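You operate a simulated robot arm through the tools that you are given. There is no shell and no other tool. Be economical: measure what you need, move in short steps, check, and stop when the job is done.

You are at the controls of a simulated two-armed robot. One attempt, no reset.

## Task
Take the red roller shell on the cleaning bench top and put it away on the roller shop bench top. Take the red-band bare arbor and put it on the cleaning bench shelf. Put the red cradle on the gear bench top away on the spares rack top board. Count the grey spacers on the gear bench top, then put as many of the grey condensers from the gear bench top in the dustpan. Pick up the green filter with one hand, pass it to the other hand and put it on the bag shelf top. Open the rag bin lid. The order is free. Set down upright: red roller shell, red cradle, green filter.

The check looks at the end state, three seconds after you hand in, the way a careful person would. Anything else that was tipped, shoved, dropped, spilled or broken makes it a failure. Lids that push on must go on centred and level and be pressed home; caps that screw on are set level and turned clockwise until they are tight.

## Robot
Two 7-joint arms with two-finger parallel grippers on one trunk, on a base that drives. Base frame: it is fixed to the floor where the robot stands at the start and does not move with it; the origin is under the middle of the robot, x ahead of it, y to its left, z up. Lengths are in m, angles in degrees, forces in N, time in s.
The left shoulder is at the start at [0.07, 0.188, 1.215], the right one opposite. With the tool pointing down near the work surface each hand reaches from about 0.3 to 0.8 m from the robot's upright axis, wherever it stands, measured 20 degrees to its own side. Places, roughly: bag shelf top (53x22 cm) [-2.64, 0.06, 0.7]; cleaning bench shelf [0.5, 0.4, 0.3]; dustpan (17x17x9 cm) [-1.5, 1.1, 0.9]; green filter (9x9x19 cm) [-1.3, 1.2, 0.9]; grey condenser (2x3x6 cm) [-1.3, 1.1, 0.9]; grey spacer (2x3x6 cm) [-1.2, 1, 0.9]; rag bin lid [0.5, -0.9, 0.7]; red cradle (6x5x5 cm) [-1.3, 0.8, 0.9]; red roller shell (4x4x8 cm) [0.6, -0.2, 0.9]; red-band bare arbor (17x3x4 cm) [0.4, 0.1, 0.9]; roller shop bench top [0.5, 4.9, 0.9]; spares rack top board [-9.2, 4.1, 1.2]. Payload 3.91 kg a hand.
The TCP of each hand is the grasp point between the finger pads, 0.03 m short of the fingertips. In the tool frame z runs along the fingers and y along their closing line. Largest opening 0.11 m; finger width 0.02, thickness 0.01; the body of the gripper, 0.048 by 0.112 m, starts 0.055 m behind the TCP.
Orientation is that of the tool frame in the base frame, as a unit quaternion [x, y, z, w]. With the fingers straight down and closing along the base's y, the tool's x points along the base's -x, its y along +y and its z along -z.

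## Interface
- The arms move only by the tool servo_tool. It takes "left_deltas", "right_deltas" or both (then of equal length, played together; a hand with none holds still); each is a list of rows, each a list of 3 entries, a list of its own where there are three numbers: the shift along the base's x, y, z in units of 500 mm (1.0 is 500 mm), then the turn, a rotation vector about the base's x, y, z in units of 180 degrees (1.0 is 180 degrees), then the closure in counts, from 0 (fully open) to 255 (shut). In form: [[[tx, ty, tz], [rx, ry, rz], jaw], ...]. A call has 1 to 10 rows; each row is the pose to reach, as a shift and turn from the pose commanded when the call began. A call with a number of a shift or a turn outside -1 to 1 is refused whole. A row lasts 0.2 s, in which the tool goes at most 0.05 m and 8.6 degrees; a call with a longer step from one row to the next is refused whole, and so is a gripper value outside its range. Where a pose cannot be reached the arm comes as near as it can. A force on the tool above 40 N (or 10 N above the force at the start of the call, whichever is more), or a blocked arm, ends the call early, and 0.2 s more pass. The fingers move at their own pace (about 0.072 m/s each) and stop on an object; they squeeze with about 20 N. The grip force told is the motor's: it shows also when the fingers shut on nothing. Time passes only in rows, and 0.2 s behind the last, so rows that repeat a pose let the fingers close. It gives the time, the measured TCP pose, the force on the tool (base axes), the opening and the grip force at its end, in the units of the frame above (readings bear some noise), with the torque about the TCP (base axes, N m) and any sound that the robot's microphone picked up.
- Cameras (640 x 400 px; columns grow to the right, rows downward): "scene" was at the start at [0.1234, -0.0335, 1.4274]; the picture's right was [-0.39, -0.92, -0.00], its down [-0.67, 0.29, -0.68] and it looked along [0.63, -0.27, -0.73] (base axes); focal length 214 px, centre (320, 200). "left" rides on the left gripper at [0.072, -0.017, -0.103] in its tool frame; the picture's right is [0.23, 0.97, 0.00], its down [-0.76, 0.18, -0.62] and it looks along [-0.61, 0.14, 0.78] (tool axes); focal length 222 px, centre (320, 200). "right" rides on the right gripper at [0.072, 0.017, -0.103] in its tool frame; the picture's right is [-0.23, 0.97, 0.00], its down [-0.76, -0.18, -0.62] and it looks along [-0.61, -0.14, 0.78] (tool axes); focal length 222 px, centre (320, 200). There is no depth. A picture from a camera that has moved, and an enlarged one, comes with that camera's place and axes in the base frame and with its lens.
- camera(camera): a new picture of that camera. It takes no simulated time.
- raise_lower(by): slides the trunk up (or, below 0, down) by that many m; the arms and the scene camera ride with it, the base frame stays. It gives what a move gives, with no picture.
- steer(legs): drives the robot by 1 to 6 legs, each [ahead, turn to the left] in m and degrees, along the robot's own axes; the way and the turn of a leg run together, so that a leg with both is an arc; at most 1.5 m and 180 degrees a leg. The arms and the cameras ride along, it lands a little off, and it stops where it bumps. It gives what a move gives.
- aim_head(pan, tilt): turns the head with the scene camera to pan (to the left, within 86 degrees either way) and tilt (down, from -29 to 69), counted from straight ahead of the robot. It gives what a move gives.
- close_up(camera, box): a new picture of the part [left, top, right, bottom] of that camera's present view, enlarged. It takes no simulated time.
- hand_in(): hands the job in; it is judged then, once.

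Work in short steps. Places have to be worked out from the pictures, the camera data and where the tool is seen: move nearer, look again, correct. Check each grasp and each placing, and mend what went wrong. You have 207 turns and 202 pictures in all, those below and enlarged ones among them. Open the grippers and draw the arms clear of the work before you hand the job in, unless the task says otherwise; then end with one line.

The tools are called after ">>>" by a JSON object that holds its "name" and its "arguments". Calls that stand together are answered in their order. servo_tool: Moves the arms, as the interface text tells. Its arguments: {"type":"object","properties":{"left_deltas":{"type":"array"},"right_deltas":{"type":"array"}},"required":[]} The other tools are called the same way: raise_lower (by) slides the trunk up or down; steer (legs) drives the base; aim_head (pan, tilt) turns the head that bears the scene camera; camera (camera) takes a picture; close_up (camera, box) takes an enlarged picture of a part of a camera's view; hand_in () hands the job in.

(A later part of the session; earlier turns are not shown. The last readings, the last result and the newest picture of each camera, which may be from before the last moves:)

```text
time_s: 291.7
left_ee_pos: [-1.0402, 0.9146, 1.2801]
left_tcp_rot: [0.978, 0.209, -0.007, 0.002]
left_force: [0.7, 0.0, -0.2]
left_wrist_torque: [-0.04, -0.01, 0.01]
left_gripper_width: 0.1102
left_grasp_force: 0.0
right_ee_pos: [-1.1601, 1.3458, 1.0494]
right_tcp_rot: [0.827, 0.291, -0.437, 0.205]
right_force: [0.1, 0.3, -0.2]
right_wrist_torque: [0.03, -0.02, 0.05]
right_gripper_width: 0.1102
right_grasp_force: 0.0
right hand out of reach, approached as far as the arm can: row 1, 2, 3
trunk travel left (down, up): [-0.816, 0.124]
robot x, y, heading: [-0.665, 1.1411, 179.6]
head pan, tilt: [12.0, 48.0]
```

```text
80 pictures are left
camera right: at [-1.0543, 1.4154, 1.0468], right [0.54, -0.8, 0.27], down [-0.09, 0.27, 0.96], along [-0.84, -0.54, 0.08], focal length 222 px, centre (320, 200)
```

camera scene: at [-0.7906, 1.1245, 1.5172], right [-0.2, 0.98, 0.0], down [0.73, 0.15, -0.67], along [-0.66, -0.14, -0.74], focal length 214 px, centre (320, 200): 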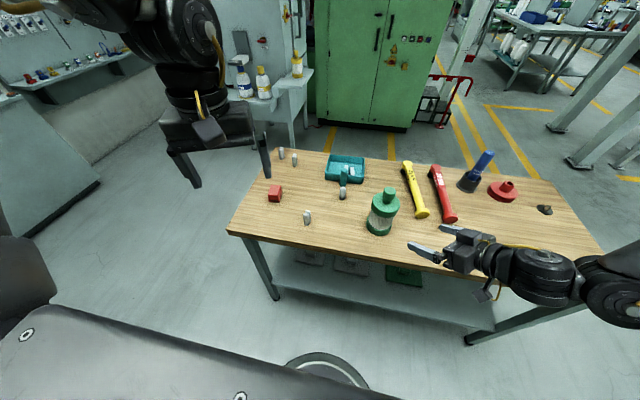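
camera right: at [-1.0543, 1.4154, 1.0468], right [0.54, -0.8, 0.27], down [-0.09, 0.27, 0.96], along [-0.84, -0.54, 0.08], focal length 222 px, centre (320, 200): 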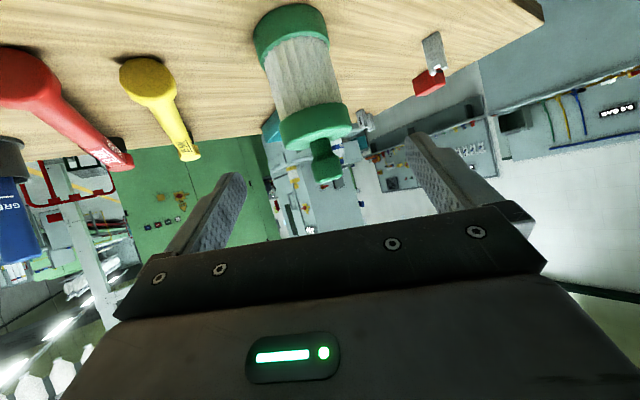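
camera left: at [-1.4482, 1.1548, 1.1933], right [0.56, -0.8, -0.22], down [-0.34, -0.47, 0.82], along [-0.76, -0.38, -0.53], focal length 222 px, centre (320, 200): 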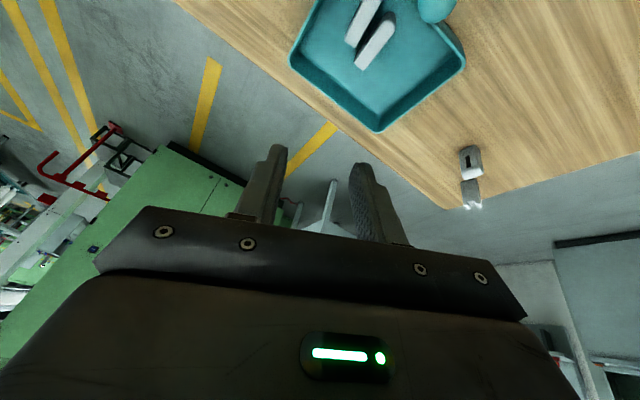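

The filter is aligned with the jaw line within 2 mm. I'll lower by the trunk 0.11, then slide in 0.146 m horizontally.

>>> {"name": "raise_lower", "arguments": {"by": -0.112}}

>>> {"name": "servo_tool", "arguments": {"right_deltas": [[[-0.04, -0.039, 0.0], [0, 0, 0], 0], [[-0.08, -0.078, 0.0], [0, 0, 0], 0], [[-0.12, -0.117, 0.0], [0, 0, 0], 0], [[-0.15, -0.146, 0.0], [0, 0, 0], 0]]}}

>>> {"name": "camera", "arguments": {"camera": "right"}}

>>> {"name": "camera", "arguments": {"camera": "scene"}}

```text
time_s: 293.1
left_ee_pos: [-1.0371, 0.9153, 1.1683]
left_tcp_rot: [0.978, 0.208, -0.006, 0.001]
left_force: [-0.3, -0.1, 0.3]
left_wrist_torque: [0.02, 0.03, -0.04]
left_gripper_width: 0.1099
left_grasp_force: 0.1
right_ee_pos: [-1.1593, 1.3453, 0.9397]
right_tcp_rot: [0.827, 0.291, -0.437, 0.204]
right_force: [-0.1, 0.7, 0.0]
right_wrist_torque: [0.0, -0.03, 0.01]
right_gripper_width: 0.1099
right_grasp_force: 0.1
trunk travel left (down, up): [-0.704, 0.236]
robot x, y, heading: [-0.6624, 1.1388, 179.9]
head pan, tilt: [12.0, 48.0]
```

```text
time_s: 294.1
left_ee_pos: [-1.0394, 0.9159, 1.1671]
left_tcp_rot: [0.978, 0.208, -0.006, 0.001]
left_force: [0.2, 0.3, -0.2]
left_wrist_torque: [0.01, -0.01, 0.0]
left_gripper_width: 0.11
left_grasp_force: 0.1
right_ee_pos: [-1.2269, 1.2933, 0.9674]
right_tcp_rot: [0.826, 0.291, -0.436, 0.205]
right_force: [-0.5, 0.1, -0.5]
right_wrist_torque: [-0.01, 0.0, 0.03]
right_gripper_width: 0.1099
right_grasp_force: 0.1
right hand out of reach, approached as far as the arm can: row 1, 2, 3, 4
trunk travel left (down, up): [-0.704, 0.236]
robot x, y, heading: [-0.6643, 1.1406, 179.7]
head pan, tilt: [12.0, 48.0]
```

```text
79 pictures are left
camera right: at [-1.1207, 1.3622, 0.9632], right [0.54, -0.8, 0.27], down [-0.08, 0.27, 0.96], along [-0.84, -0.54, 0.08], focal length 222 px, centre (320, 200)
```

right: 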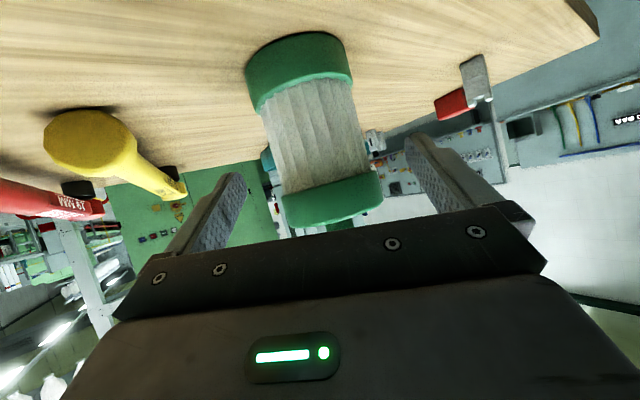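

```text
78 pictures are left
camera scene: at [-0.792, 1.1229, 1.405], right [-0.2, 0.98, 0.0], down [0.73, 0.15, -0.67], along [-0.65, -0.14, -0.74], focal length 214 px, centre (320, 200)
```

scene: 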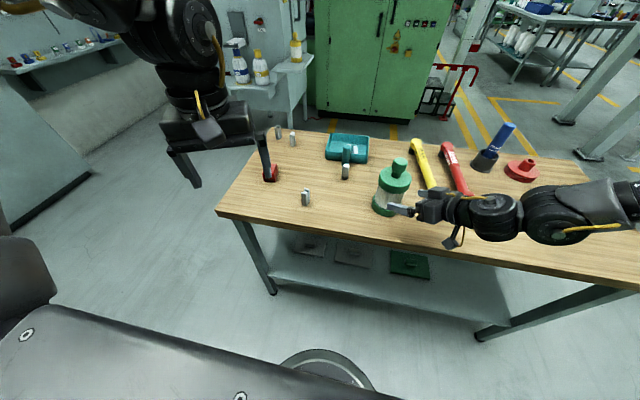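

I still need 6 cm. I'll lower 2 cm and close the gap with a small base arc (ahead 0.033, left 4.4°).

>>> {"name": "raise_lower", "arguments": {"by": -0.025}}

>>> {"name": "steer", "arguments": {"legs": [[0.035, 4.4]]}}

>>> {"name": "camera", "arguments": {"camera": "right"}}

```text
time_s: 294.8
left_ee_pos: [-1.0381, 0.9153, 1.1427]
left_tcp_rot: [0.978, 0.208, -0.007, 0.002]
left_force: [0.6, 0.2, 0.7]
left_wrist_torque: [-0.01, 0.01, -0.02]
left_gripper_width: 0.11
left_grasp_force: 0.1
right_ee_pos: [-1.226, 1.2908, 0.9424]
right_tcp_rot: [0.827, 0.291, -0.436, 0.204]
right_force: [1.3, -0.2, -0.7]
right_wrist_torque: [-0.02, 0.02, 0.03]
right_gripper_width: 0.1101
right_grasp_force: 0.1
trunk travel left (down, up): [-0.679, 0.261]
robot x, y, heading: [-0.6657, 1.1397, 179.8]
head pan, tilt: [12.0, 48.0]
```

```text
time_s: 295.7
left_ee_pos: [-1.0511, 0.888, 1.1457]
left_tcp_rot: [0.969, 0.245, -0.009, 0.002]
left_force: [0.7, -0.3, -0.6]
left_wrist_torque: [0.0, 0.03, 0.01]
left_gripper_width: 0.11
left_grasp_force: 0.0
right_ee_pos: [-1.268, 1.2487, 0.9438]
right_tcp_rot: [0.814, 0.322, -0.43, 0.221]
right_force: [-0.1, -0.4, -0.6]
right_wrist_torque: [-0.01, -0.02, 0.0]
right_gripper_width: 0.1098
right_grasp_force: 0.1
trunk travel left (down, up): [-0.679, 0.261]
robot x, y, heading: [-0.6966, 1.1382, -175.8]
head pan, tilt: [12.0, 48.0]
```

```text
77 pictures are left
camera right: at [-1.1676, 1.3271, 0.9396], right [0.6, -0.75, 0.27], down [-0.1, 0.27, 0.96], along [-0.79, -0.6, 0.08], focal length 222 px, centre (320, 200)
```

right: 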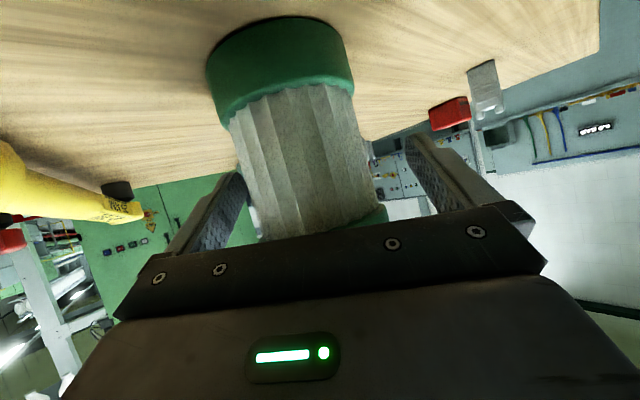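

The filter is between the fingers, ~1 cm off-centre. I'll shift slightly and close.

>>> {"name": "servo_tool", "arguments": {"right_deltas": [[[-0.01, 0.012, 0.0], [0, 0, 0], 0], [[-0.01, 0.012, 0.0], [0, 0, 0], 40], [[-0.01, 0.012, 0.0], [0, 0, 0], 80], [[-0.01, 0.012, 0.0], [0, 0, 0], 255], [[-0.01, 0.012, 0.0], [0, 0, 0], 255], [[-0.01, 0.012, 0.0], [0, 0, 0], 255]]}}

>>> {"name": "raise_lower", "arguments": {"by": 0.06}}

>>> {"name": "camera", "arguments": {"camera": "scene"}}

```text
time_s: 297.1
left_ee_pos: [-1.0535, 0.8858, 1.1429]
left_tcp_rot: [0.97, 0.245, -0.008, 0.001]
left_force: [1.0, 0.3, 0.1]
left_wrist_torque: [0.0, 0.01, 0.02]
left_gripper_width: 0.11
left_grasp_force: 0.1
right_ee_pos: [-1.2755, 1.2534, 0.9417]
right_tcp_rot: [0.815, 0.322, -0.429, 0.221]
right_force: [-2.7, -0.7, 8.1]
right_wrist_torque: [0.13, 0.68, 0.04]
right_gripper_width: 0.0896
right_grasp_force: 20.0
trunk travel left (down, up): [-0.679, 0.261]
robot x, y, heading: [-0.6994, 1.1401, -175.7]
head pan, tilt: [12.0, 48.0]
```

```text
time_s: 298.1
left_ee_pos: [-1.056, 0.8879, 1.2029]
left_tcp_rot: [0.969, 0.245, -0.006, 0.002]
left_force: [0.5, -0.6, -1.1]
left_wrist_torque: [-0.06, 0.01, -0.02]
left_gripper_width: 0.1101
left_grasp_force: 0.0
right_ee_pos: [-1.2754, 1.2535, 1.002]
right_tcp_rot: [0.815, 0.322, -0.427, 0.221]
right_force: [-0.1, -0.2, -3.5]
right_wrist_torque: [0.06, -0.06, -0.01]
right_gripper_width: 0.089
right_grasp_force: 20.5
trunk travel left (down, up): [-0.739, 0.201]
robot x, y, heading: [-0.6983, 1.1371, -175.8]
head pan, tilt: [12.0, 48.0]
```

```text
76 pictures are left
camera scene: at [-0.8259, 1.112, 1.4399], right [-0.28, 0.96, 0.0], down [0.71, 0.21, -0.67], along [-0.64, -0.19, -0.74], focal length 214 px, centre (320, 200)
```

scene: 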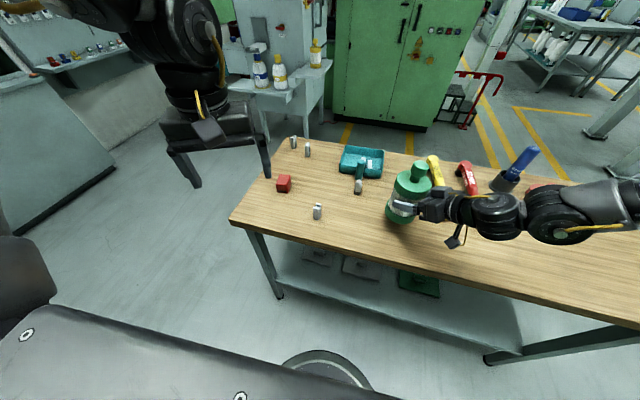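

The filter is lifted and upright in the right hand. Now the left hand goes above its knob (~(-1.273, 1.25)).

>>> {"name": "servo_tool", "arguments": {"left_deltas": [[[-0.04, 0.04, 0.08], [0, 0, 0], 40], [[-0.09, 0.1, 0.14], [0, 0, 0], 60], [[-0.14, 0.17, 0.16], [0, 0, 0], 60], [[-0.19, 0.25, 0.16], [0, 0, 0], 60], [[-0.24, 0.33, 0.16], [0, 0, 0], 60], [[-0.29, 0.41, 0.16], [0, 0, 0], 60], [[-0.34, 0.49, 0.16], [0, 0, 0], 60], [[-0.39, 0.57, 0.16], [0, 0, 0], 60], [[-0.42, 0.65, 0.16], [0, 0, 0], 60], [[-0.434, 0.724, 0.16], [0, 0, 0], 60]]}}

>>> {"name": "camera", "arguments": {"camera": "left"}}

>>> {"name": "camera", "arguments": {"camera": "scene"}}

```text
time_s: 300.5
left_ee_pos: [-1.2596, 1.15, 1.3041]
left_tcp_rot: [0.961, 0.275, 0.001, -0.042]
left_force: [0.3, 0.6, -0.4]
left_wrist_torque: [0.01, -0.01, 0.0]
left_gripper_width: 0.0843
left_grasp_force: 0.1
left hand out of reach, approached as far as the arm can: row 9, 10
right_ee_pos: [-1.2755, 1.2538, 1.0008]
right_tcp_rot: [0.815, 0.324, -0.427, 0.221]
right_force: [0.6, -0.5, -2.5]
right_wrist_torque: [0.04, -0.05, -0.01]
right_gripper_width: 0.0885
right_grasp_force: 19.7
trunk travel left (down, up): [-0.739, 0.201]
robot x, y, heading: [-0.7019, 1.1391, -175.9]
head pan, tilt: [12.0, 48.0]
stopped in row 10 (left hand): the arm was blocked; the commanded pose is now the measured one
```

```text
75 pictures are left
camera left: at [-1.2054, 1.1954, 1.4108], right [0.71, -0.7, -0.07], down [-0.54, -0.6, 0.59], along [-0.46, -0.38, -0.81], focal length 222 px, centre (320, 200)
```

left: 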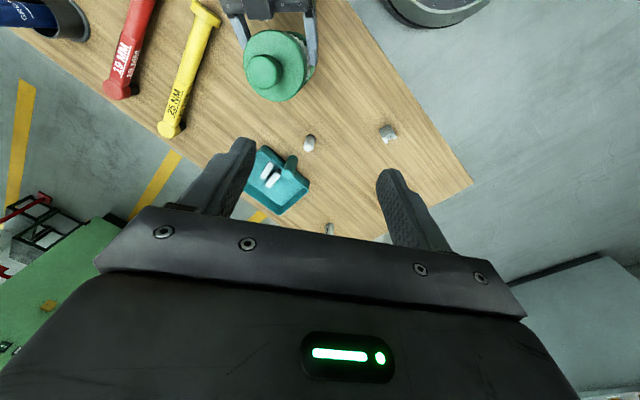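

```text
74 pictures are left
camera scene: at [-0.8261, 1.1099, 1.4398], right [-0.28, 0.96, 0.0], down [0.71, 0.21, -0.67], along [-0.64, -0.19, -0.74], focal length 214 px, centre (320, 200)
```

scene: 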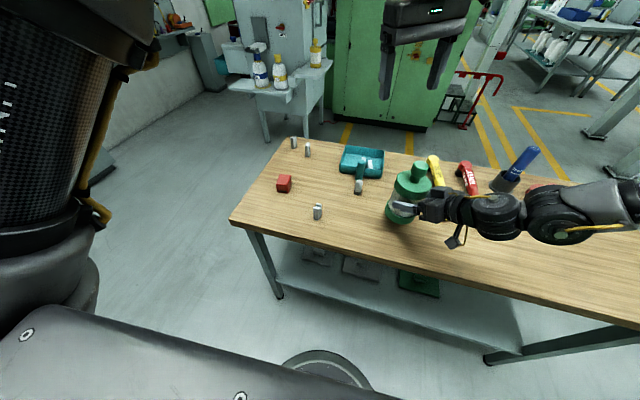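

The left hand is blocked when so high. The knob reads (-1.29, 1.236). I'll come lower (z≈1.2) and then across.

>>> {"name": "servo_tool", "arguments": {"left_deltas": [[[-0.01, 0.0, -0.07], [0, 0, 0], 60], [[-0.03, 0.0, -0.14], [0, 0, 0], 60], [[-0.05, 0.03, -0.19], [0, 0, 0], 60], [[-0.06, 0.08, -0.19], [0, 0, 0], 60], [[-0.06, 0.13, -0.19], [0, 0, 0], 60], [[-0.06, 0.172, -0.19], [0, 0, 0], 60]]}}

>>> {"name": "camera", "arguments": {"camera": "left"}}

```text
time_s: 302.1
left_ee_pos: [-1.2899, 1.1742, 1.2092]
left_tcp_rot: [0.952, 0.3, 0.02, -0.057]
left_force: [0.1, -0.9, 0.1]
left_wrist_torque: [0.0, 0.02, 0.02]
left_gripper_width: 0.0843
left_grasp_force: 0.0
left hand out of reach, approached as far as the arm can: row 5, 6
right_ee_pos: [-1.2761, 1.2549, 1.0014]
right_tcp_rot: [0.816, 0.322, -0.426, 0.22]
right_force: [1.2, 0.0, -3.9]
right_wrist_torque: [0.1, -0.06, -0.03]
right_gripper_width: 0.0883
right_grasp_force: 19.7
trunk travel left (down, up): [-0.739, 0.201]
robot x, y, heading: [-0.7016, 1.1388, -175.8]
head pan, tilt: [12.0, 48.0]
stopped in row 6 (left hand): the arm was blocked; the commanded pose is now the measured one
```

```text
73 pictures are left
camera left: at [-1.2407, 1.2176, 1.3179], right [0.74, -0.66, -0.08], down [-0.52, -0.65, 0.55], along [-0.41, -0.37, -0.83], focal length 222 px, centre (320, 200)
```

left: 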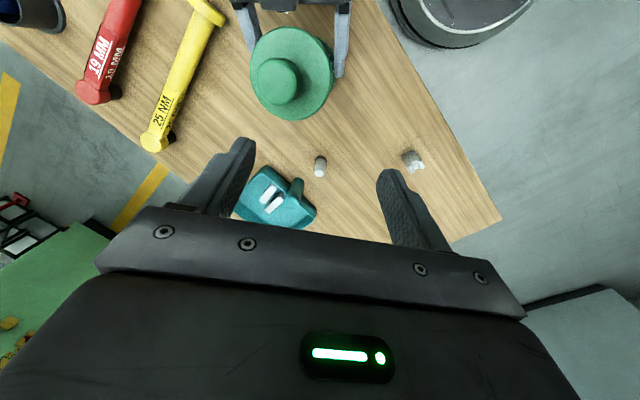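

The left arm is blocked from crossing further. I'll turn its yaw +45° and tilt the tool ~15° more to the right so the TCP reaches the knob without moving the arm further.

>>> {"name": "servo_tool", "arguments": {"left_deltas": [[[0, 0.0, 0.0], [0.012, -0.0076, 0.0414], 60], [[0, 0.02, 0.0], [0.024, -0.0152, 0.083], 60], [[0, 0.04, 0.0], [0.036, -0.0228, 0.1243], 60], [[0, 0.07, 0.0], [0.048, -0.03, 0.1657], 60], [[0, 0.1, 0.0], [0.06, -0.038, 0.207], 60], [[0, 0.125, 0.0], [0.072, -0.0455, 0.2486], 60]]}}

>>> {"name": "camera", "arguments": {"camera": "left"}}

```text
time_s: 303.5
left_ee_pos: [-1.2892, 1.2404, 1.2085]
left_tcp_rot: [0.752, 0.637, 0.094, -0.142]
left_force: [-0.4, 0.9, 0.2]
left_wrist_torque: [-0.01, -0.01, 0.03]
left_gripper_width: 0.0843
left_grasp_force: 0.1
right_ee_pos: [-1.2751, 1.2545, 1.001]
right_tcp_rot: [0.815, 0.322, -0.427, 0.221]
right_force: [0.0, -0.3, -2.5]
right_wrist_torque: [0.05, -0.07, 0.01]
right_gripper_width: 0.0887
right_grasp_force: 20.1
trunk travel left (down, up): [-0.739, 0.201]
robot x, y, heading: [-0.7, 1.1371, -175.6]
head pan, tilt: [12.0, 48.0]
```

```text
72 pictures are left
camera left: at [-1.289, 1.2767, 1.3303], right [1.0, 0.07, -0.02], down [0.07, -0.94, 0.33], along [0.0, -0.33, -0.95], focal length 222 px, centre (320, 200)
```

left: 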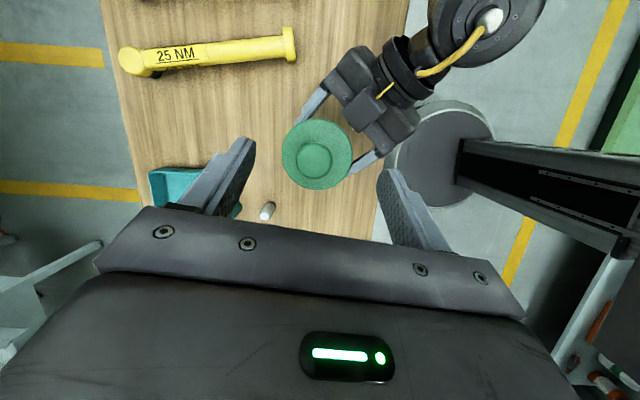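

The left hand is right above the knob (-1.297, 1.241). I'll narrow the jaw, descend and close on the knob.

>>> {"name": "servo_tool", "arguments": {"left_deltas": [[[-0.012, 0.0, -0.06], [0, 0, 0], 100], [[-0.014, 0.0, -0.12], [0, 0, 0], 100], [[-0.014, 0.0, -0.17], [0, 0, 0], 100], [[-0.014, 0.0, -0.2], [0, 0, 0], 100], [[-0.014, 0.0, -0.21], [0, 0, 0], 140], [[-0.014, 0.0, -0.21], [0, 0, 0], 255], [[-0.014, 0.0, -0.21], [0, 0, 0], 255], [[-0.014, 0.0, -0.21], [0, 0, 0], 255]]}}

>>> {"name": "camera", "arguments": {"camera": "left"}}

>>> {"name": "close_up", "arguments": {"camera": "scene", "box": [340, 60, 500, 260]}}

```text
time_s: 305.3
left_ee_pos: [-1.2953, 1.2392, 1.1037]
left_tcp_rot: [0.753, 0.636, 0.094, -0.142]
left_force: [-3.5, 1.5, 0.0]
left_wrist_torque: [-0.16, -0.39, 0.07]
left_gripper_width: 0.0402
left_grasp_force: 20.2
right_ee_pos: [-1.2739, 1.255, 1.0014]
right_tcp_rot: [0.815, 0.322, -0.428, 0.221]
right_force: [3.4, -1.7, -3.4]
right_wrist_torque: [0.45, 0.63, -0.01]
right_gripper_width: 0.0883
right_grasp_force: 19.6
trunk travel left (down, up): [-0.739, 0.201]
robot x, y, heading: [-0.6962, 1.1401, -175.9]
head pan, tilt: [12.0, 48.0]
```

```text
71 pictures are left
camera left: at [-1.2953, 1.2757, 1.2259], right [1.0, 0.06, -0.02], down [0.07, -0.94, 0.33], along [0.0, -0.33, -0.95], focal length 222 px, centre (320, 200)
```

left: 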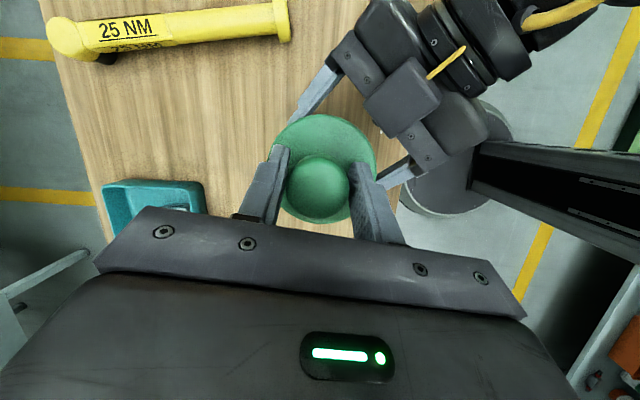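

```text
2.00 times, centred on (420, 160) of scene
camera zoom: at [-0.8255, 1.1121, 1.4399], right [-0.28, 0.96, 0.0], down [0.71, 0.21, -0.67], along [-0.64, -0.19, -0.74], focal length 429 px, centre (120, 280)
```

zoom: 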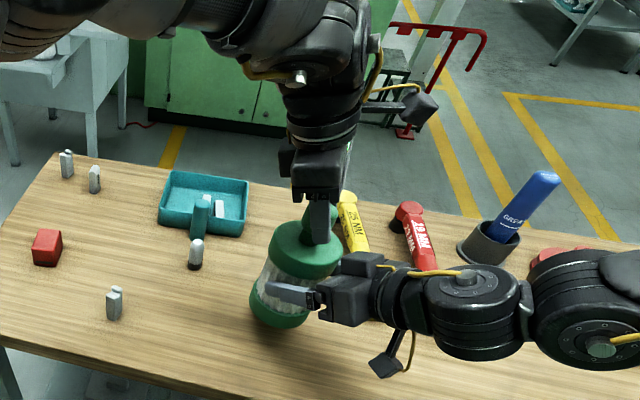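

The left hand grips the knob (40 mm) and the filter is upright. I'll open the right hand and back it straight out.

>>> {"name": "servo_tool", "arguments": {"right_deltas": [[[0, 0, 0], [0, 0, 0], 150], [[0, 0, 0], [0, 0, 0], 60], [[0, 0, 0], [0, 0, 0], 0], [[0, 0, 0], [0, 0, 0], 0], [[0.05, 0.048, 0.0], [0, 0, 0], 0], [[0.1, 0.097, 0.0], [0, 0, 0], 0], [[0.15, 0.146, 0.0], [0, 0, 0], 0], [[0.2, 0.195, 0.0], [0, 0, 0], 0], [[0.24, 0.24, 0.02], [0, 0, 0], 0]]}}

>>> {"name": "camera", "arguments": {"camera": "scene"}}

```text
time_s: 307.3
left_ee_pos: [-1.2931, 1.2407, 1.1056]
left_tcp_rot: [0.753, 0.636, 0.093, -0.143]
left_force: [0.6, -0.4, -0.6]
left_wrist_torque: [0.01, -0.02, 0.01]
left_gripper_width: 0.0371
left_grasp_force: 20.4
right_ee_pos: [-1.1543, 1.3746, 1.0123]
right_tcp_rot: [0.815, 0.321, -0.429, 0.221]
right_force: [0.4, 0.0, -0.5]
right_wrist_torque: [0.02, -0.01, -0.01]
right_gripper_width: 0.11
right_grasp_force: 0.2
trunk travel left (down, up): [-0.739, 0.201]
robot x, y, heading: [-0.6957, 1.1393, -175.6]
head pan, tilt: [12.0, 48.0]
```

```text
69 pictures are left
camera scene: at [-0.8233, 1.1134, 1.4402], right [-0.28, 0.96, 0.0], down [0.71, 0.21, -0.67], along [-0.64, -0.19, -0.74], focal length 214 px, centre (320, 200)
```

scene: 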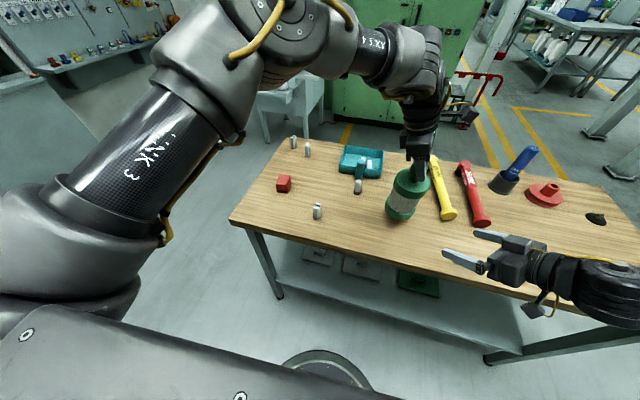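

The left hand's reading shows almost no weight, so I'll check closely whether the filter slipped.

>>> {"name": "close_up", "arguments": {"camera": "scene", "box": [360, 120, 460, 240]}}

>>> {"name": "camera", "arguments": {"camera": "right"}}

```text
3.33 times, centred on (410, 180) of scene
camera zoom: at [-0.8233, 1.1134, 1.4402], right [-0.28, 0.96, 0.0], down [0.71, 0.21, -0.67], along [-0.64, -0.19, -0.74], focal length 715 px, centre (20, 267)
```

zoom: 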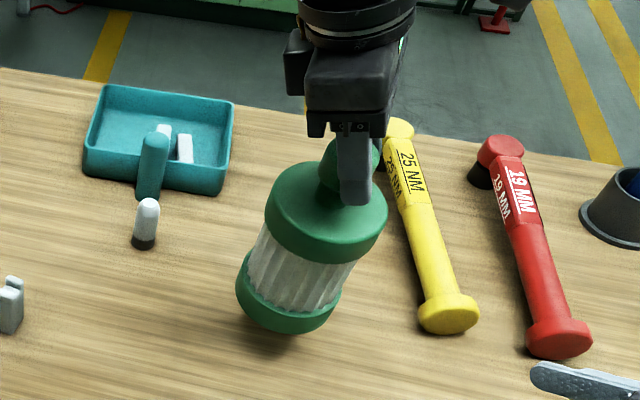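

```text
67 pictures are left
camera right: at [-1.0547, 1.4529, 1.009], right [0.6, -0.75, 0.27], down [-0.1, 0.27, 0.96], along [-0.79, -0.6, 0.08], focal length 222 px, centre (320, 200)
```

right: 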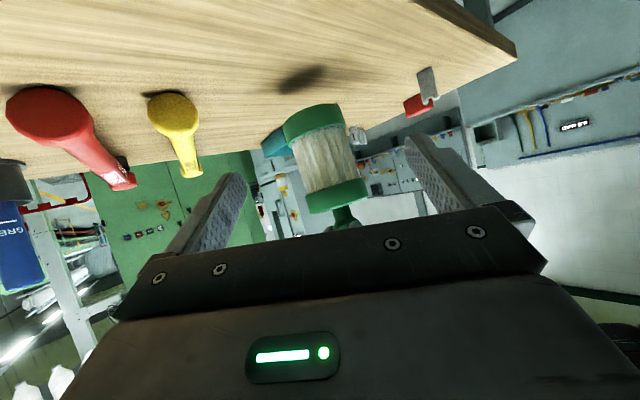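

The filter hangs upright in the left hand, clear of the bench. I'll raise the trunk, shift the left hand to the left, and straighten the right hand to tool-down for the cradle.

>>> {"name": "raise_lower", "arguments": {"by": 0.15}}

>>> {"name": "steer", "arguments": {"legs": [[-0.3, 0]]}}

>>> {"name": "servo_tool", "arguments": {"left_deltas": [[[0.01, -0.05, 0], [0, 0, 0], 255], [[0.02, -0.11, 0], [0, 0, 0], 255], [[0.04, -0.17, 0], [0, 0, 0], 255], [[0.06, -0.23, 0], [0, 0, 0], 255], [[0.08, -0.29, 0], [0, 0, 0], 255], [[0.1, -0.35, 0], [0, 0, 0], 255], [[0.12, -0.41, 0], [0, 0, 0], 255], [[0.14, -0.47, 0], [0, 0, 0], 255], [[0.16, -0.52, 0], [0, 0, 0], 255]], "right_deltas": [[[-0.02, 0.02, 0], [0.003, -0.03, -0.02], 0], [[-0.04, 0.04, 0], [0.006, -0.06, -0.04], 0], [[-0.06, 0.06, 0.02], [0.009, -0.09, -0.06], 0], [[-0.08, 0.08, 0.04], [0.012, -0.12, -0.08], 0], [[-0.1, 0.1, 0.06], [0.015, -0.15, -0.1], 0], [[-0.12, 0.12, 0.08], [0.018, -0.18, -0.12], 0], [[-0.14, 0.14, 0.1], [0.02, -0.21, -0.14], 0], [[-0.16, 0.16, 0.1], [0.02, -0.24, -0.16], 0], [[-0.18, 0.18, 0.1], [0.02, -0.27, -0.18], 0]]}}

```text
time_s: 309.0
left_ee_pos: [-1.2945, 1.2386, 1.2539]
left_tcp_rot: [0.753, 0.636, 0.093, -0.142]
left_force: [0.3, 0.0, -2.8]
left_wrist_torque: [0.04, -0.07, 0.06]
left_gripper_width: 0.037
left_grasp_force: 19.9
right_ee_pos: [-1.1564, 1.3747, 1.1625]
right_tcp_rot: [0.815, 0.322, -0.427, 0.221]
right_force: [0.3, 0.6, 0.0]
right_wrist_torque: [0.0, 0.01, 0.02]
right_gripper_width: 0.1101
right_grasp_force: 0.0
trunk travel left (down, up): [-0.889, 0.051]
robot x, y, heading: [-0.6974, 1.1386, -175.6]
head pan, tilt: [12.0, 48.0]
```

```text
time_s: 311.1
left_ee_pos: [-0.9943, 1.2613, 1.2517]
left_tcp_rot: [0.752, 0.637, 0.095, -0.141]
left_force: [0.3, -0.6, -3.1]
left_wrist_torque: [-0.02, -0.02, -0.02]
left_gripper_width: 0.0368
left_grasp_force: 20.4
right_ee_pos: [-0.8572, 1.3965, 1.1609]
right_tcp_rot: [0.815, 0.322, -0.428, 0.221]
right_force: [-0.1, -0.7, -0.6]
right_wrist_torque: [0.02, -0.04, 0.03]
right_gripper_width: 0.11
right_grasp_force: 0.0
trunk travel left (down, up): [-0.889, 0.051]
robot x, y, heading: [-0.3963, 1.1643, -176.1]
head pan, tilt: [12.0, 48.0]
```

```text
time_s: 313.1
left_ee_pos: [-0.9138, 1.0002, 1.2549]
left_tcp_rot: [0.753, 0.636, 0.094, -0.142]
left_force: [-0.3, -0.3, -2.9]
left_wrist_torque: [0.01, -0.08, 0.02]
left_gripper_width: 0.0368
left_grasp_force: 19.8
right_ee_pos: [-0.9451, 1.4843, 1.2134]
right_tcp_rot: [0.979, -0.017, -0.092, 0.182]
right_force: [0.0, -0.4, 0.9]
right_wrist_torque: [0.0, 0.02, -0.01]
right_gripper_width: 0.1099
right_grasp_force: 0.2
trunk travel left (down, up): [-0.889, 0.051]
robot x, y, heading: [-0.3946, 1.1624, -176.3]
head pan, tilt: [12.0, 48.0]
```

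Holding well. I'll finish straightening the right hand and drive around to face the cradle (robot y≈0.54).

>>> {"name": "servo_tool", "arguments": {"right_deltas": [[[0, 0.02, 0], [0.029, -0.015, 0.003], 0], [[0, 0.04, 0], [0.058, -0.03, 0.006], 0], [[0, 0.06, 0], [0.087, -0.044, 0.008], 0], [[0, 0.08, 0], [0.1165, -0.059, 0.011], 0]]}}

>>> {"name": "steer", "arguments": {"legs": [[0, 86.3], [0.62, 0], [0, -90], [0.4, 0]]}}

>>> {"name": "camera", "arguments": {"camera": "right"}}

>>> {"name": "camera", "arguments": {"camera": "scene"}}

```text
time_s: 314.1
left_ee_pos: [-0.913, 1.001, 1.253]
left_tcp_rot: [0.753, 0.636, 0.094, -0.142]
left_force: [-0.4, -1.2, -2.8]
left_wrist_torque: [0.0, -0.02, 0.03]
left_gripper_width: 0.0368
left_grasp_force: 20.1
right_ee_pos: [-0.9454, 1.5259, 1.2128]
right_tcp_rot: [1.0, 0.001, 0.0, 0.001]
right_force: [0.0, -0.5, -0.6]
right_wrist_torque: [-0.03, -0.02, 0.04]
right_gripper_width: 0.1101
right_grasp_force: 0.1
trunk travel left (down, up): [-0.889, 0.051]
robot x, y, heading: [-0.3966, 1.1616, -176.0]
head pan, tilt: [12.0, 48.0]
```

```text
time_s: 327.2
left_ee_pos: [-1.3046, 0.4066, 1.2545]
left_tcp_rot: [0.771, 0.614, 0.097, -0.139]
left_force: [-0.2, 0.0, -3.3]
left_wrist_torque: [0.03, -0.05, 0.03]
left_gripper_width: 0.0367
left_grasp_force: 19.9
right_ee_pos: [-1.3059, 0.9321, 1.2128]
right_tcp_rot: [1.0, -0.028, -0.001, 0.001]
right_force: [0.1, 0.0, -0.3]
right_wrist_torque: [0.0, -0.01, 0.03]
right_gripper_width: 0.1102
right_grasp_force: 0.1
trunk travel left (down, up): [-0.889, 0.051]
robot x, y, heading: [-0.7825, 0.5361, -179.1]
head pan, tilt: [12.0, 48.0]
```

```text
66 pictures are left
camera right: at [-1.2357, 0.9113, 1.3168], right [-0.28, -0.96, 0.0], down [-0.75, 0.22, 0.62], along [-0.6, 0.17, -0.78], focal length 222 px, centre (320, 200)
```

right: 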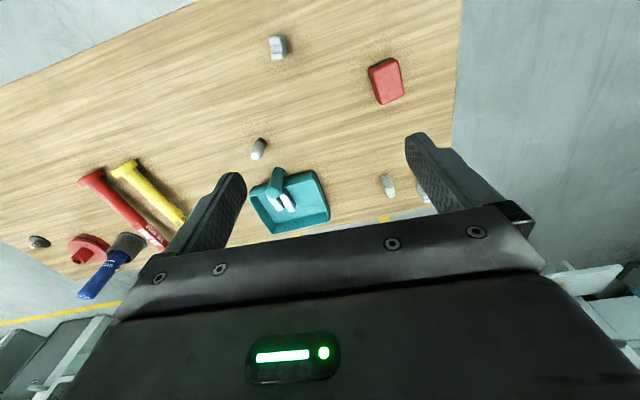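

```text
65 pictures are left
camera scene: at [-0.9082, 0.5163, 1.5902], right [-0.22, 0.98, 0.0], down [0.72, 0.16, -0.67], along [-0.65, -0.15, -0.74], focal length 214 px, centre (320, 200)
```

scene: 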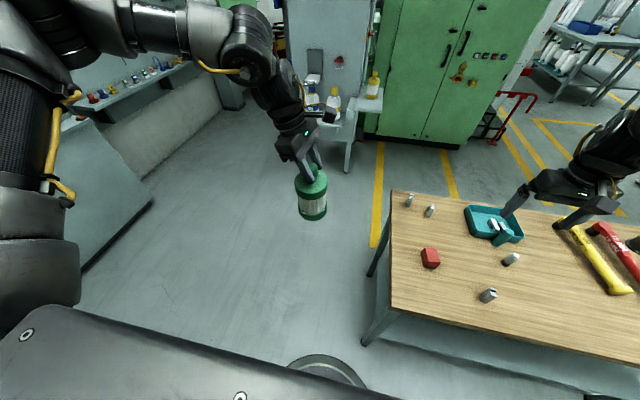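

The cradle is at (-1.345, 0.822), long side along x; closing along y fits. I'll move above and lower.

>>> {"name": "servo_tool", "arguments": {"right_deltas": [[[-0.02, -0.05, -0.05], [0, 0, 0], 0], [[-0.04, -0.1, -0.1], [0, 0, 0], 0], [[-0.06, -0.16, -0.15], [0, 0, 0], 0], [[-0.078, -0.22, -0.22], [0, 0, 0], 0], [[-0.078, -0.22, -0.3], [0, 0, 0], 0], [[-0.078, -0.22, -0.38], [0, 0, 0], 0]]}}

>>> {"name": "camera", "arguments": {"camera": "right"}}

```text
time_s: 328.6
left_ee_pos: [-1.3087, 0.4081, 1.2546]
left_tcp_rot: [0.771, 0.614, 0.098, -0.138]
left_force: [0.2, -0.2, -3.2]
left_wrist_torque: [0.03, -0.06, 0.01]
left_gripper_width: 0.0367
left_grasp_force: 20.5
right_ee_pos: [-1.311, 0.8611, 1.0703]
right_tcp_rot: [1.0, -0.029, 0.0, 0.003]
right_force: [-0.1, 1.5, 0.8]
right_wrist_torque: [-0.02, -0.02, 0.02]
right_gripper_width: 0.1102
right_grasp_force: 0.0
right hand out of reach, approached as far as the arm can: row 4, 5, 6
trunk travel left (down, up): [-0.889, 0.051]
robot x, y, heading: [-0.7834, 0.5338, -179.2]
head pan, tilt: [12.0, 48.0]
```

```text
64 pictures are left
camera right: at [-1.2395, 0.8397, 1.1744], right [-0.28, -0.96, 0.0], down [-0.75, 0.22, 0.62], along [-0.6, 0.17, -0.78], focal length 222 px, centre (320, 200)
```

right: 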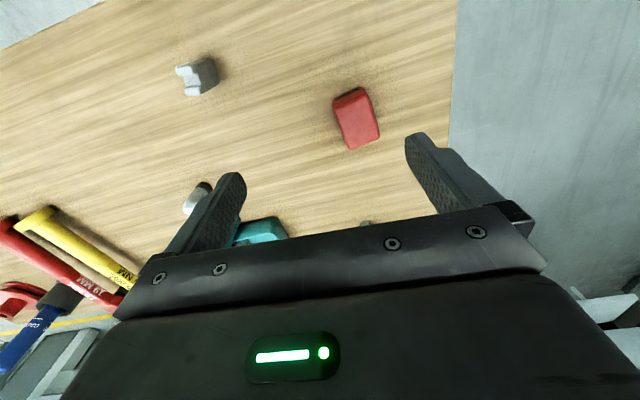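

I'll use a small base arc (left 4.2°) to centre, then lower with the trunk.

>>> {"name": "steer", "arguments": {"legs": [[0.008, 4.2]]}}

>>> {"name": "raise_lower", "arguments": {"by": -0.1}}

>>> {"name": "camera", "arguments": {"camera": "right"}}

```text
time_s: 329.5
left_ee_pos: [-1.3029, 0.3732, 1.2549]
left_tcp_rot: [0.749, 0.642, 0.09, -0.141]
left_force: [0.8, 1.0, -2.3]
left_wrist_torque: [0.01, -0.06, -0.01]
left_gripper_width: 0.0365
left_grasp_force: 20.4
right_ee_pos: [-1.3379, 0.8254, 1.0704]
right_tcp_rot: [1.0, 0.007, -0.002, 0.003]
right_force: [-0.4, 0.2, -0.8]
right_wrist_torque: [0.02, 0.01, 0.02]
right_gripper_width: 0.1098
right_grasp_force: 0.0
trunk travel left (down, up): [-0.889, 0.051]
robot x, y, heading: [-0.7905, 0.5357, -175.1]
head pan, tilt: [12.0, 48.0]
```

```text
time_s: 330.8
left_ee_pos: [-1.3053, 0.3685, 1.1544]
left_tcp_rot: [0.749, 0.641, 0.093, -0.142]
left_force: [0.3, 0.0, -2.0]
left_wrist_torque: [0.02, -0.02, 0.0]
left_gripper_width: 0.0366
left_grasp_force: 20.4
right_ee_pos: [-1.3393, 0.8217, 0.9715]
right_tcp_rot: [1.0, 0.007, 0.0, 0.001]
right_force: [-0.6, -0.7, 0.4]
right_wrist_torque: [-0.03, 0.01, 0.03]
right_gripper_width: 0.1101
right_grasp_force: 0.0
trunk travel left (down, up): [-0.789, 0.151]
robot x, y, heading: [-0.7884, 0.537, -174.9]
head pan, tilt: [12.0, 48.0]
```

```text
63 pictures are left
camera right: at [-1.2672, 0.8055, 1.0751], right [-0.21, -0.98, 0.0], down [-0.76, 0.17, 0.62], along [-0.61, 0.13, -0.78], focal length 222 px, centre (320, 200)
```

right: 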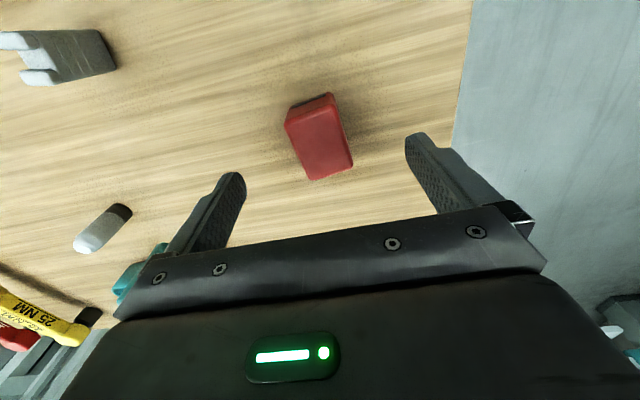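

Centred and aligned. I'll lower 7.4 cm and close.

>>> {"name": "raise_lower", "arguments": {"by": -0.074}}

>>> {"name": "servo_tool", "arguments": {"right_deltas": [[[0, 0, 0], [0, 0, 0], 80], [[0, 0, 0], [0, 0, 0], 255], [[0, 0, 0], [0, 0, 0], 255], [[0, 0, 0], [0, 0, 0], 255], [[0, 0, 0], [0, 0, 0], 255]]}}

>>> {"name": "raise_lower", "arguments": {"by": 0.2}}

>>> {"name": "camera", "arguments": {"camera": "right"}}

```text
time_s: 331.9
left_ee_pos: [-1.3034, 0.3694, 1.0808]
left_tcp_rot: [0.749, 0.64, 0.094, -0.142]
left_force: [0.3, -0.2, -3.3]
left_wrist_torque: [0.0, -0.04, 0.0]
left_gripper_width: 0.0366
left_grasp_force: 20.0
right_ee_pos: [-1.3403, 0.8221, 0.8979]
right_tcp_rot: [1.0, 0.007, -0.001, 0.002]
right_force: [1.1, 0.2, -0.2]
right_wrist_torque: [-0.03, 0.02, -0.02]
right_gripper_width: 0.1101
right_grasp_force: 0.0
trunk travel left (down, up): [-0.715, 0.225]
robot x, y, heading: [-0.7906, 0.537, -175.0]
head pan, tilt: [12.0, 48.0]
```

```text
time_s: 333.1
left_ee_pos: [-1.3045, 0.3698, 1.0812]
left_tcp_rot: [0.748, 0.642, 0.093, -0.143]
left_force: [0.2, -0.6, -3.4]
left_wrist_torque: [0.03, -0.06, 0.0]
left_gripper_width: 0.0366
left_grasp_force: 20.1
right_ee_pos: [-1.3401, 0.8218, 0.8973]
right_tcp_rot: [1.0, 0.006, -0.001, 0.001]
right_force: [0.3, 0.5, 0.1]
right_wrist_torque: [0.06, -0.02, 0.02]
right_gripper_width: 0.044
right_grasp_force: 20.0
trunk travel left (down, up): [-0.715, 0.225]
robot x, y, heading: [-0.7914, 0.5359, -175.2]
head pan, tilt: [12.0, 48.0]
```

```text
time_s: 335.3
left_ee_pos: [-1.3043, 0.3691, 1.2811]
left_tcp_rot: [0.749, 0.641, 0.093, -0.142]
left_force: [-0.5, 0.2, -3.5]
left_wrist_torque: [0.03, -0.01, -0.01]
left_gripper_width: 0.0363
left_grasp_force: 20.1
right_ee_pos: [-1.3393, 0.8213, 1.0966]
right_tcp_rot: [1.0, 0.007, 0.0, 0.001]
right_force: [0.3, 0.2, -1.8]
right_wrist_torque: [0.01, -0.01, -0.02]
right_gripper_width: 0.0436
right_grasp_force: 19.7
trunk travel left (down, up): [-0.915, 0.025]
robot x, y, heading: [-0.7878, 0.5373, -175.3]
head pan, tilt: [12.0, 48.0]
```

```text
62 pictures are left
camera right: at [-1.2676, 0.8054, 1.2008], right [-0.21, -0.98, 0.0], down [-0.76, 0.17, 0.62], along [-0.61, 0.13, -0.78], focal length 222 px, centre (320, 200)
```

right: 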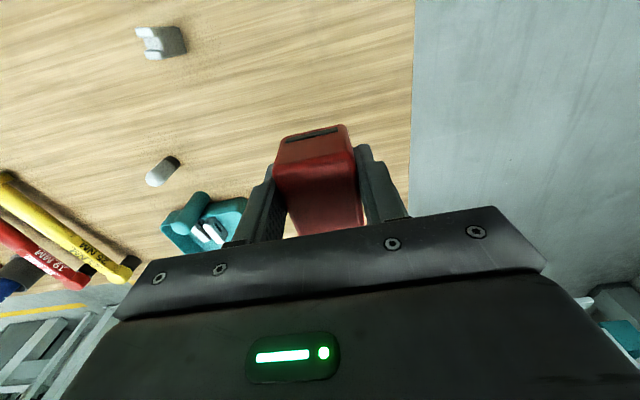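

The cradle is held. I'll drive around the bench end toward the bag shelf at (-2.64, 0.06) and look.

>>> {"name": "steer", "arguments": {"legs": [[-0.2, 0], [0, 85], [0.42, 0], [0, -90], [1.0, 0]]}}

>>> {"name": "aim_head", "arguments": {"pan": 0, "tilt": 32}}

>>> {"name": "camera", "arguments": {"camera": "scene"}}

```text
time_s: 351.3
left_ee_pos: [-2.1181, 0.0247, 1.2814]
left_tcp_rot: [0.778, 0.606, 0.099, -0.137]
left_force: [-0.4, -0.6, -4.1]
left_wrist_torque: [0.0, -0.02, -0.02]
left_gripper_width: 0.0363
left_grasp_force: 20.0
right_ee_pos: [-2.1121, 0.4754, 1.0977]
right_tcp_rot: [0.999, -0.038, -0.001, 0.002]
right_force: [0.2, -0.7, -1.5]
right_wrist_torque: [-0.04, -0.01, 0.0]
right_gripper_width: 0.0437
right_grasp_force: 19.7
trunk travel left (down, up): [-0.915, 0.025]
robot x, y, heading: [-1.5925, 0.1443, 179.3]
head pan, tilt: [12.0, 48.0]
```

```text
time_s: 352.1
left_ee_pos: [-2.1194, 0.0222, 1.2807]
left_tcp_rot: [0.777, 0.606, 0.1, -0.139]
left_force: [0.4, 0.6, -3.4]
left_wrist_torque: [0.01, -0.03, -0.01]
left_gripper_width: 0.0361
left_grasp_force: 20.0
right_ee_pos: [-2.1141, 0.4753, 1.0972]
right_tcp_rot: [0.999, -0.039, -0.001, 0.001]
right_force: [0.2, -0.3, -1.3]
right_wrist_torque: [-0.04, -0.01, 0.03]
right_gripper_width: 0.0435
right_grasp_force: 20.3
trunk travel left (down, up): [-0.915, 0.025]
robot x, y, heading: [-1.5946, 0.1443, 179.3]
head pan, tilt: [0.0, 32.0]
```

```text
61 pictures are left
camera scene: at [-1.7334, 0.1402, 1.6395], right [0.01, 1.0, 0.0], down [0.53, 0.0, -0.85], along [-0.85, 0.0, -0.53], focal length 214 px, centre (320, 200)
```

scene: 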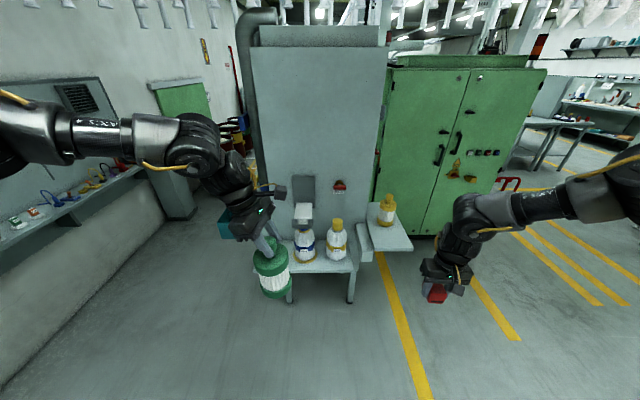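

The shelf (z≈0.7, x≈-2.52…-2.75) has two bottles at y≈0.06 and 0.24; free space is at y≈-0.09. I'll tuck the right hand back, then drive nearer.

>>> {"name": "servo_tool", "arguments": {"right_deltas": [[[0.06, 0.07, 0.02], [0, 0, 0], 255], [[0.12, 0.14, 0.04], [0, 0, 0], 255], [[0.18, 0.21, 0.06], [0, 0, 0], 255], [[0.24, 0.28, 0.08], [0, 0, 0], 255], [[0.3, 0.35, 0.1], [0, 0, 0], 255], [[0.33, 0.4, 0.1], [0, 0, 0], 255]]}}

>>> {"name": "steer", "arguments": {"legs": [[0, 20], [0.42, 0], [0, -20]]}}

>>> {"name": "camera", "arguments": {"camera": "scene"}}

>>> {"name": "camera", "arguments": {"camera": "left"}}

```text
time_s: 353.5
left_ee_pos: [-2.1193, 0.024, 1.2815]
left_tcp_rot: [0.778, 0.605, 0.099, -0.137]
left_force: [-0.1, -0.2, -2.8]
left_wrist_torque: [0.04, -0.06, -0.01]
left_gripper_width: 0.0364
left_grasp_force: 19.0
right_ee_pos: [-1.9472, 0.677, 1.1455]
right_tcp_rot: [0.999, -0.038, -0.001, 0.003]
right_force: [0.1, -0.1, -2.1]
right_wrist_torque: [-0.01, -0.02, 0.0]
right_gripper_width: 0.0437
right_grasp_force: 19.9
trunk travel left (down, up): [-0.915, 0.025]
robot x, y, heading: [-1.5933, 0.1359, 179.7]
head pan, tilt: [0.0, 32.0]
```

```text
time_s: 358.2
left_ee_pos: [-2.5151, -0.1179, 1.2804]
left_tcp_rot: [0.778, 0.605, 0.1, -0.137]
left_force: [0.2, -0.2, -2.6]
left_wrist_torque: [0.02, -0.04, -0.01]
left_gripper_width: 0.0361
left_grasp_force: 20.0
right_ee_pos: [-2.3415, 0.5363, 1.1491]
right_tcp_rot: [0.999, -0.041, -0.001, 0.001]
right_force: [0.6, -0.2, -1.3]
right_wrist_torque: [0.0, -0.02, 0.01]
right_gripper_width: 0.0436
right_grasp_force: 20.4
trunk travel left (down, up): [-0.915, 0.025]
robot x, y, heading: [-1.9885, -0.0003, 179.8]
head pan, tilt: [0.0, 32.0]
```

```text
60 pictures are left
camera scene: at [-2.1277, -0.0011, 1.6395], right [0.01, 1.0, 0.0], down [0.53, 0.0, -0.85], along [-0.85, 0.01, -0.53], focal length 214 px, centre (320, 200)
```

scene: 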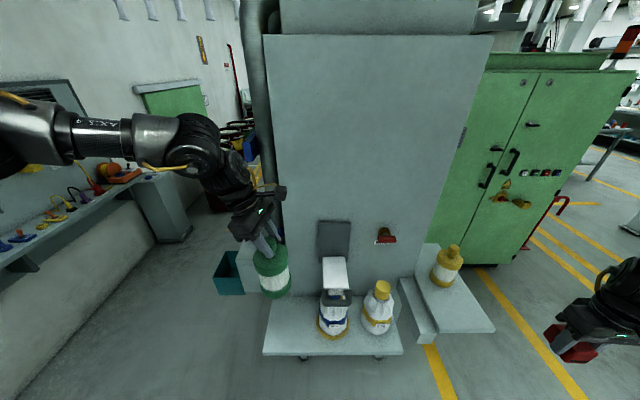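

```text
59 pictures are left
camera left: at [-2.5117, -0.0815, 1.4023], right [1.0, -0.02, -0.02], down [-0.01, -0.95, 0.32], along [-0.02, -0.32, -0.95], focal length 222 px, centre (320, 200)
```

left: 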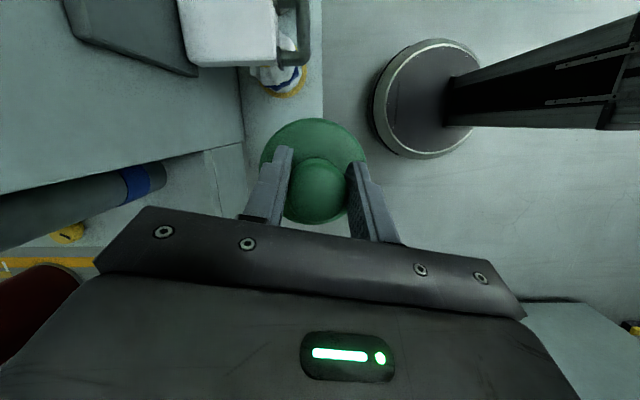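

Shelf: x -2.52…-2.75, y -0.21…0.33. Target for the filter is (-2.635, -0.10). I'll drive 0.06 and extend the left arm the rest, then lower.

>>> {"name": "steer", "arguments": {"legs": [[0.055, 0]]}}

>>> {"name": "servo_tool", "arguments": {"left_deltas": [[[-0.03, 0.01, 0], [0, 0, 0], 255], [[-0.07, 0.02, 0], [0, 0, 0], 255], [[-0.11, 0.034, 0], [0, 0, 0], 255], [[-0.13, 0.034, 0], [0, 0, 0], 255]]}}

>>> {"name": "raise_lower", "arguments": {"by": -0.3}}

>>> {"name": "camera", "arguments": {"camera": "scene"}}

```text
time_s: 359.2
left_ee_pos: [-2.5571, -0.1156, 1.2856]
left_tcp_rot: [0.779, 0.603, 0.096, -0.141]
left_force: [0.9, -0.3, -3.1]
left_wrist_torque: [0.03, -0.06, 0.01]
left_gripper_width: 0.0361
left_grasp_force: 20.0
right_ee_pos: [-2.3859, 0.5368, 1.1492]
right_tcp_rot: [0.999, -0.039, -0.005, 0.003]
right_force: [0.0, 0.1, -1.5]
right_wrist_torque: [0.0, 0.0, 0.03]
right_gripper_width: 0.0442
right_grasp_force: 19.8
trunk travel left (down, up): [-0.915, 0.025]
robot x, y, heading: [-2.041, 0.0021, 179.2]
head pan, tilt: [0.0, 32.0]
```

```text
time_s: 360.2
left_ee_pos: [-2.6296, -0.0995, 1.2814]
left_tcp_rot: [0.778, 0.604, 0.099, -0.138]
left_force: [0.1, -0.8, -3.4]
left_wrist_torque: [-0.01, -0.05, -0.01]
left_gripper_width: 0.0362
left_grasp_force: 20.2
right_ee_pos: [-2.3925, 0.5367, 1.1463]
right_tcp_rot: [0.999, -0.039, -0.003, 0.003]
right_force: [-0.4, -0.1, -2.8]
right_wrist_torque: [0.0, -0.02, 0.0]
right_gripper_width: 0.0436
right_grasp_force: 20.6
trunk travel left (down, up): [-0.915, 0.025]
robot x, y, heading: [-2.0432, 0.0024, 179.4]
head pan, tilt: [0.0, 32.0]
```

```text
time_s: 363.2
left_ee_pos: [-2.6271, -0.0992, 0.9845]
left_tcp_rot: [0.779, 0.604, 0.098, -0.139]
left_force: [-0.8, -0.8, -3.6]
left_wrist_torque: [0.05, -0.05, -0.01]
left_gripper_width: 0.0363
left_grasp_force: 19.7
right_ee_pos: [-2.3909, 0.5369, 0.8476]
right_tcp_rot: [0.999, -0.039, -0.003, 0.003]
right_force: [0.2, 0.4, -2.7]
right_wrist_torque: [0.01, -0.01, -0.01]
right_gripper_width: 0.0439
right_grasp_force: 20.1
trunk travel left (down, up): [-0.615, 0.325]
robot x, y, heading: [-2.0365, 0.005, 179.2]
head pan, tilt: [0.0, 32.0]
```

```text
58 pictures are left
camera scene: at [-2.1817, 0.0011, 1.3396], right [0.01, 1.0, 0.0], down [0.53, 0.0, -0.85], along [-0.85, 0.01, -0.53], focal length 214 px, centre (320, 200)
```

scene: 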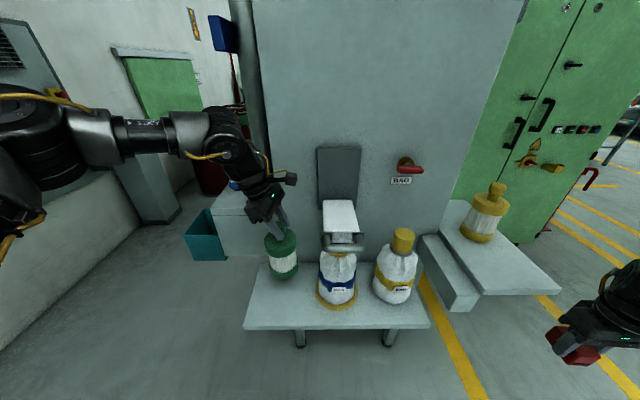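

The filter is over the free left part of the shelf. I'll lower further toward contact.

>>> {"name": "raise_lower", "arguments": {"by": -0.085}}

>>> {"name": "close_up", "arguments": {"camera": "scene", "box": [220, 160, 380, 300]}}

```text
time_s: 364.4
left_ee_pos: [-2.6285, -0.1, 0.8986]
left_tcp_rot: [0.778, 0.604, 0.097, -0.14]
left_force: [0.3, -0.7, -3.8]
left_wrist_torque: [-0.01, -0.08, -0.05]
left_gripper_width: 0.0359
left_grasp_force: 19.4
right_ee_pos: [-2.3892, 0.5354, 0.7628]
right_tcp_rot: [0.999, -0.039, -0.004, 0.003]
right_force: [-0.4, 0.7, -0.7]
right_wrist_torque: [0.05, 0.0, -0.01]
right_gripper_width: 0.0436
right_grasp_force: 20.0
trunk travel left (down, up): [-0.53, 0.41]
robot x, y, heading: [-2.0424, -0.002, 179.6]
head pan, tilt: [0.0, 32.0]
```

```text
2.86 times, centred on (300, 230) of scene
camera zoom: at [-2.1815, 0.001, 1.2547], right [0.01, 1.0, 0.0], down [0.53, 0.0, -0.85], along [-0.85, 0.01, -0.53], focal length 613 px, centre (377, 114)
```

zoom: 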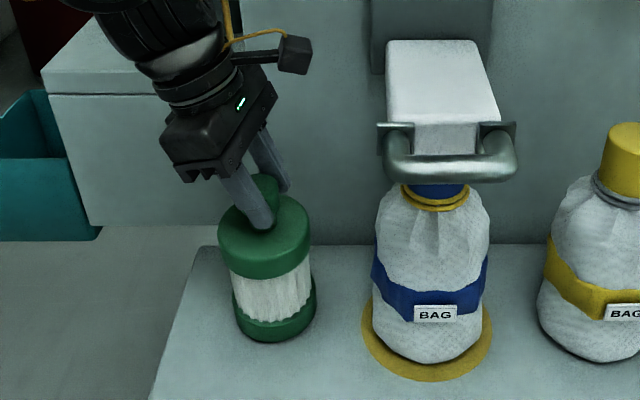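

Almost down. I'll step with the arm until the weight unloads.

>>> {"name": "servo_tool", "arguments": {"left_deltas": [[[0, 0, -0.008], [0, 0, 0], 255], [[0, 0, -0.016], [0, 0, 0], 255], [[0, 0, -0.022], [0, 0, 0], 255]]}}

```text
time_s: 365.2
left_ee_pos: [-2.6279, -0.0982, 0.8898]
left_tcp_rot: [0.779, 0.603, 0.096, -0.141]
left_force: [-1.1, -0.8, 18.9]
left_wrist_torque: [-0.12, -0.53, 0.03]
left_gripper_width: 0.0363
left_grasp_force: 20.5
right_ee_pos: [-2.3886, 0.5368, 0.7643]
right_tcp_rot: [0.999, -0.039, -0.005, 0.003]
right_force: [0.6, 0.4, -1.3]
right_wrist_torque: [0.02, 0.0, -0.01]
right_gripper_width: 0.0438
right_grasp_force: 20.2
trunk travel left (down, up): [-0.53, 0.41]
robot x, y, heading: [-2.0438, 0.0006, 179.6]
head pan, tilt: [0.0, 32.0]
```

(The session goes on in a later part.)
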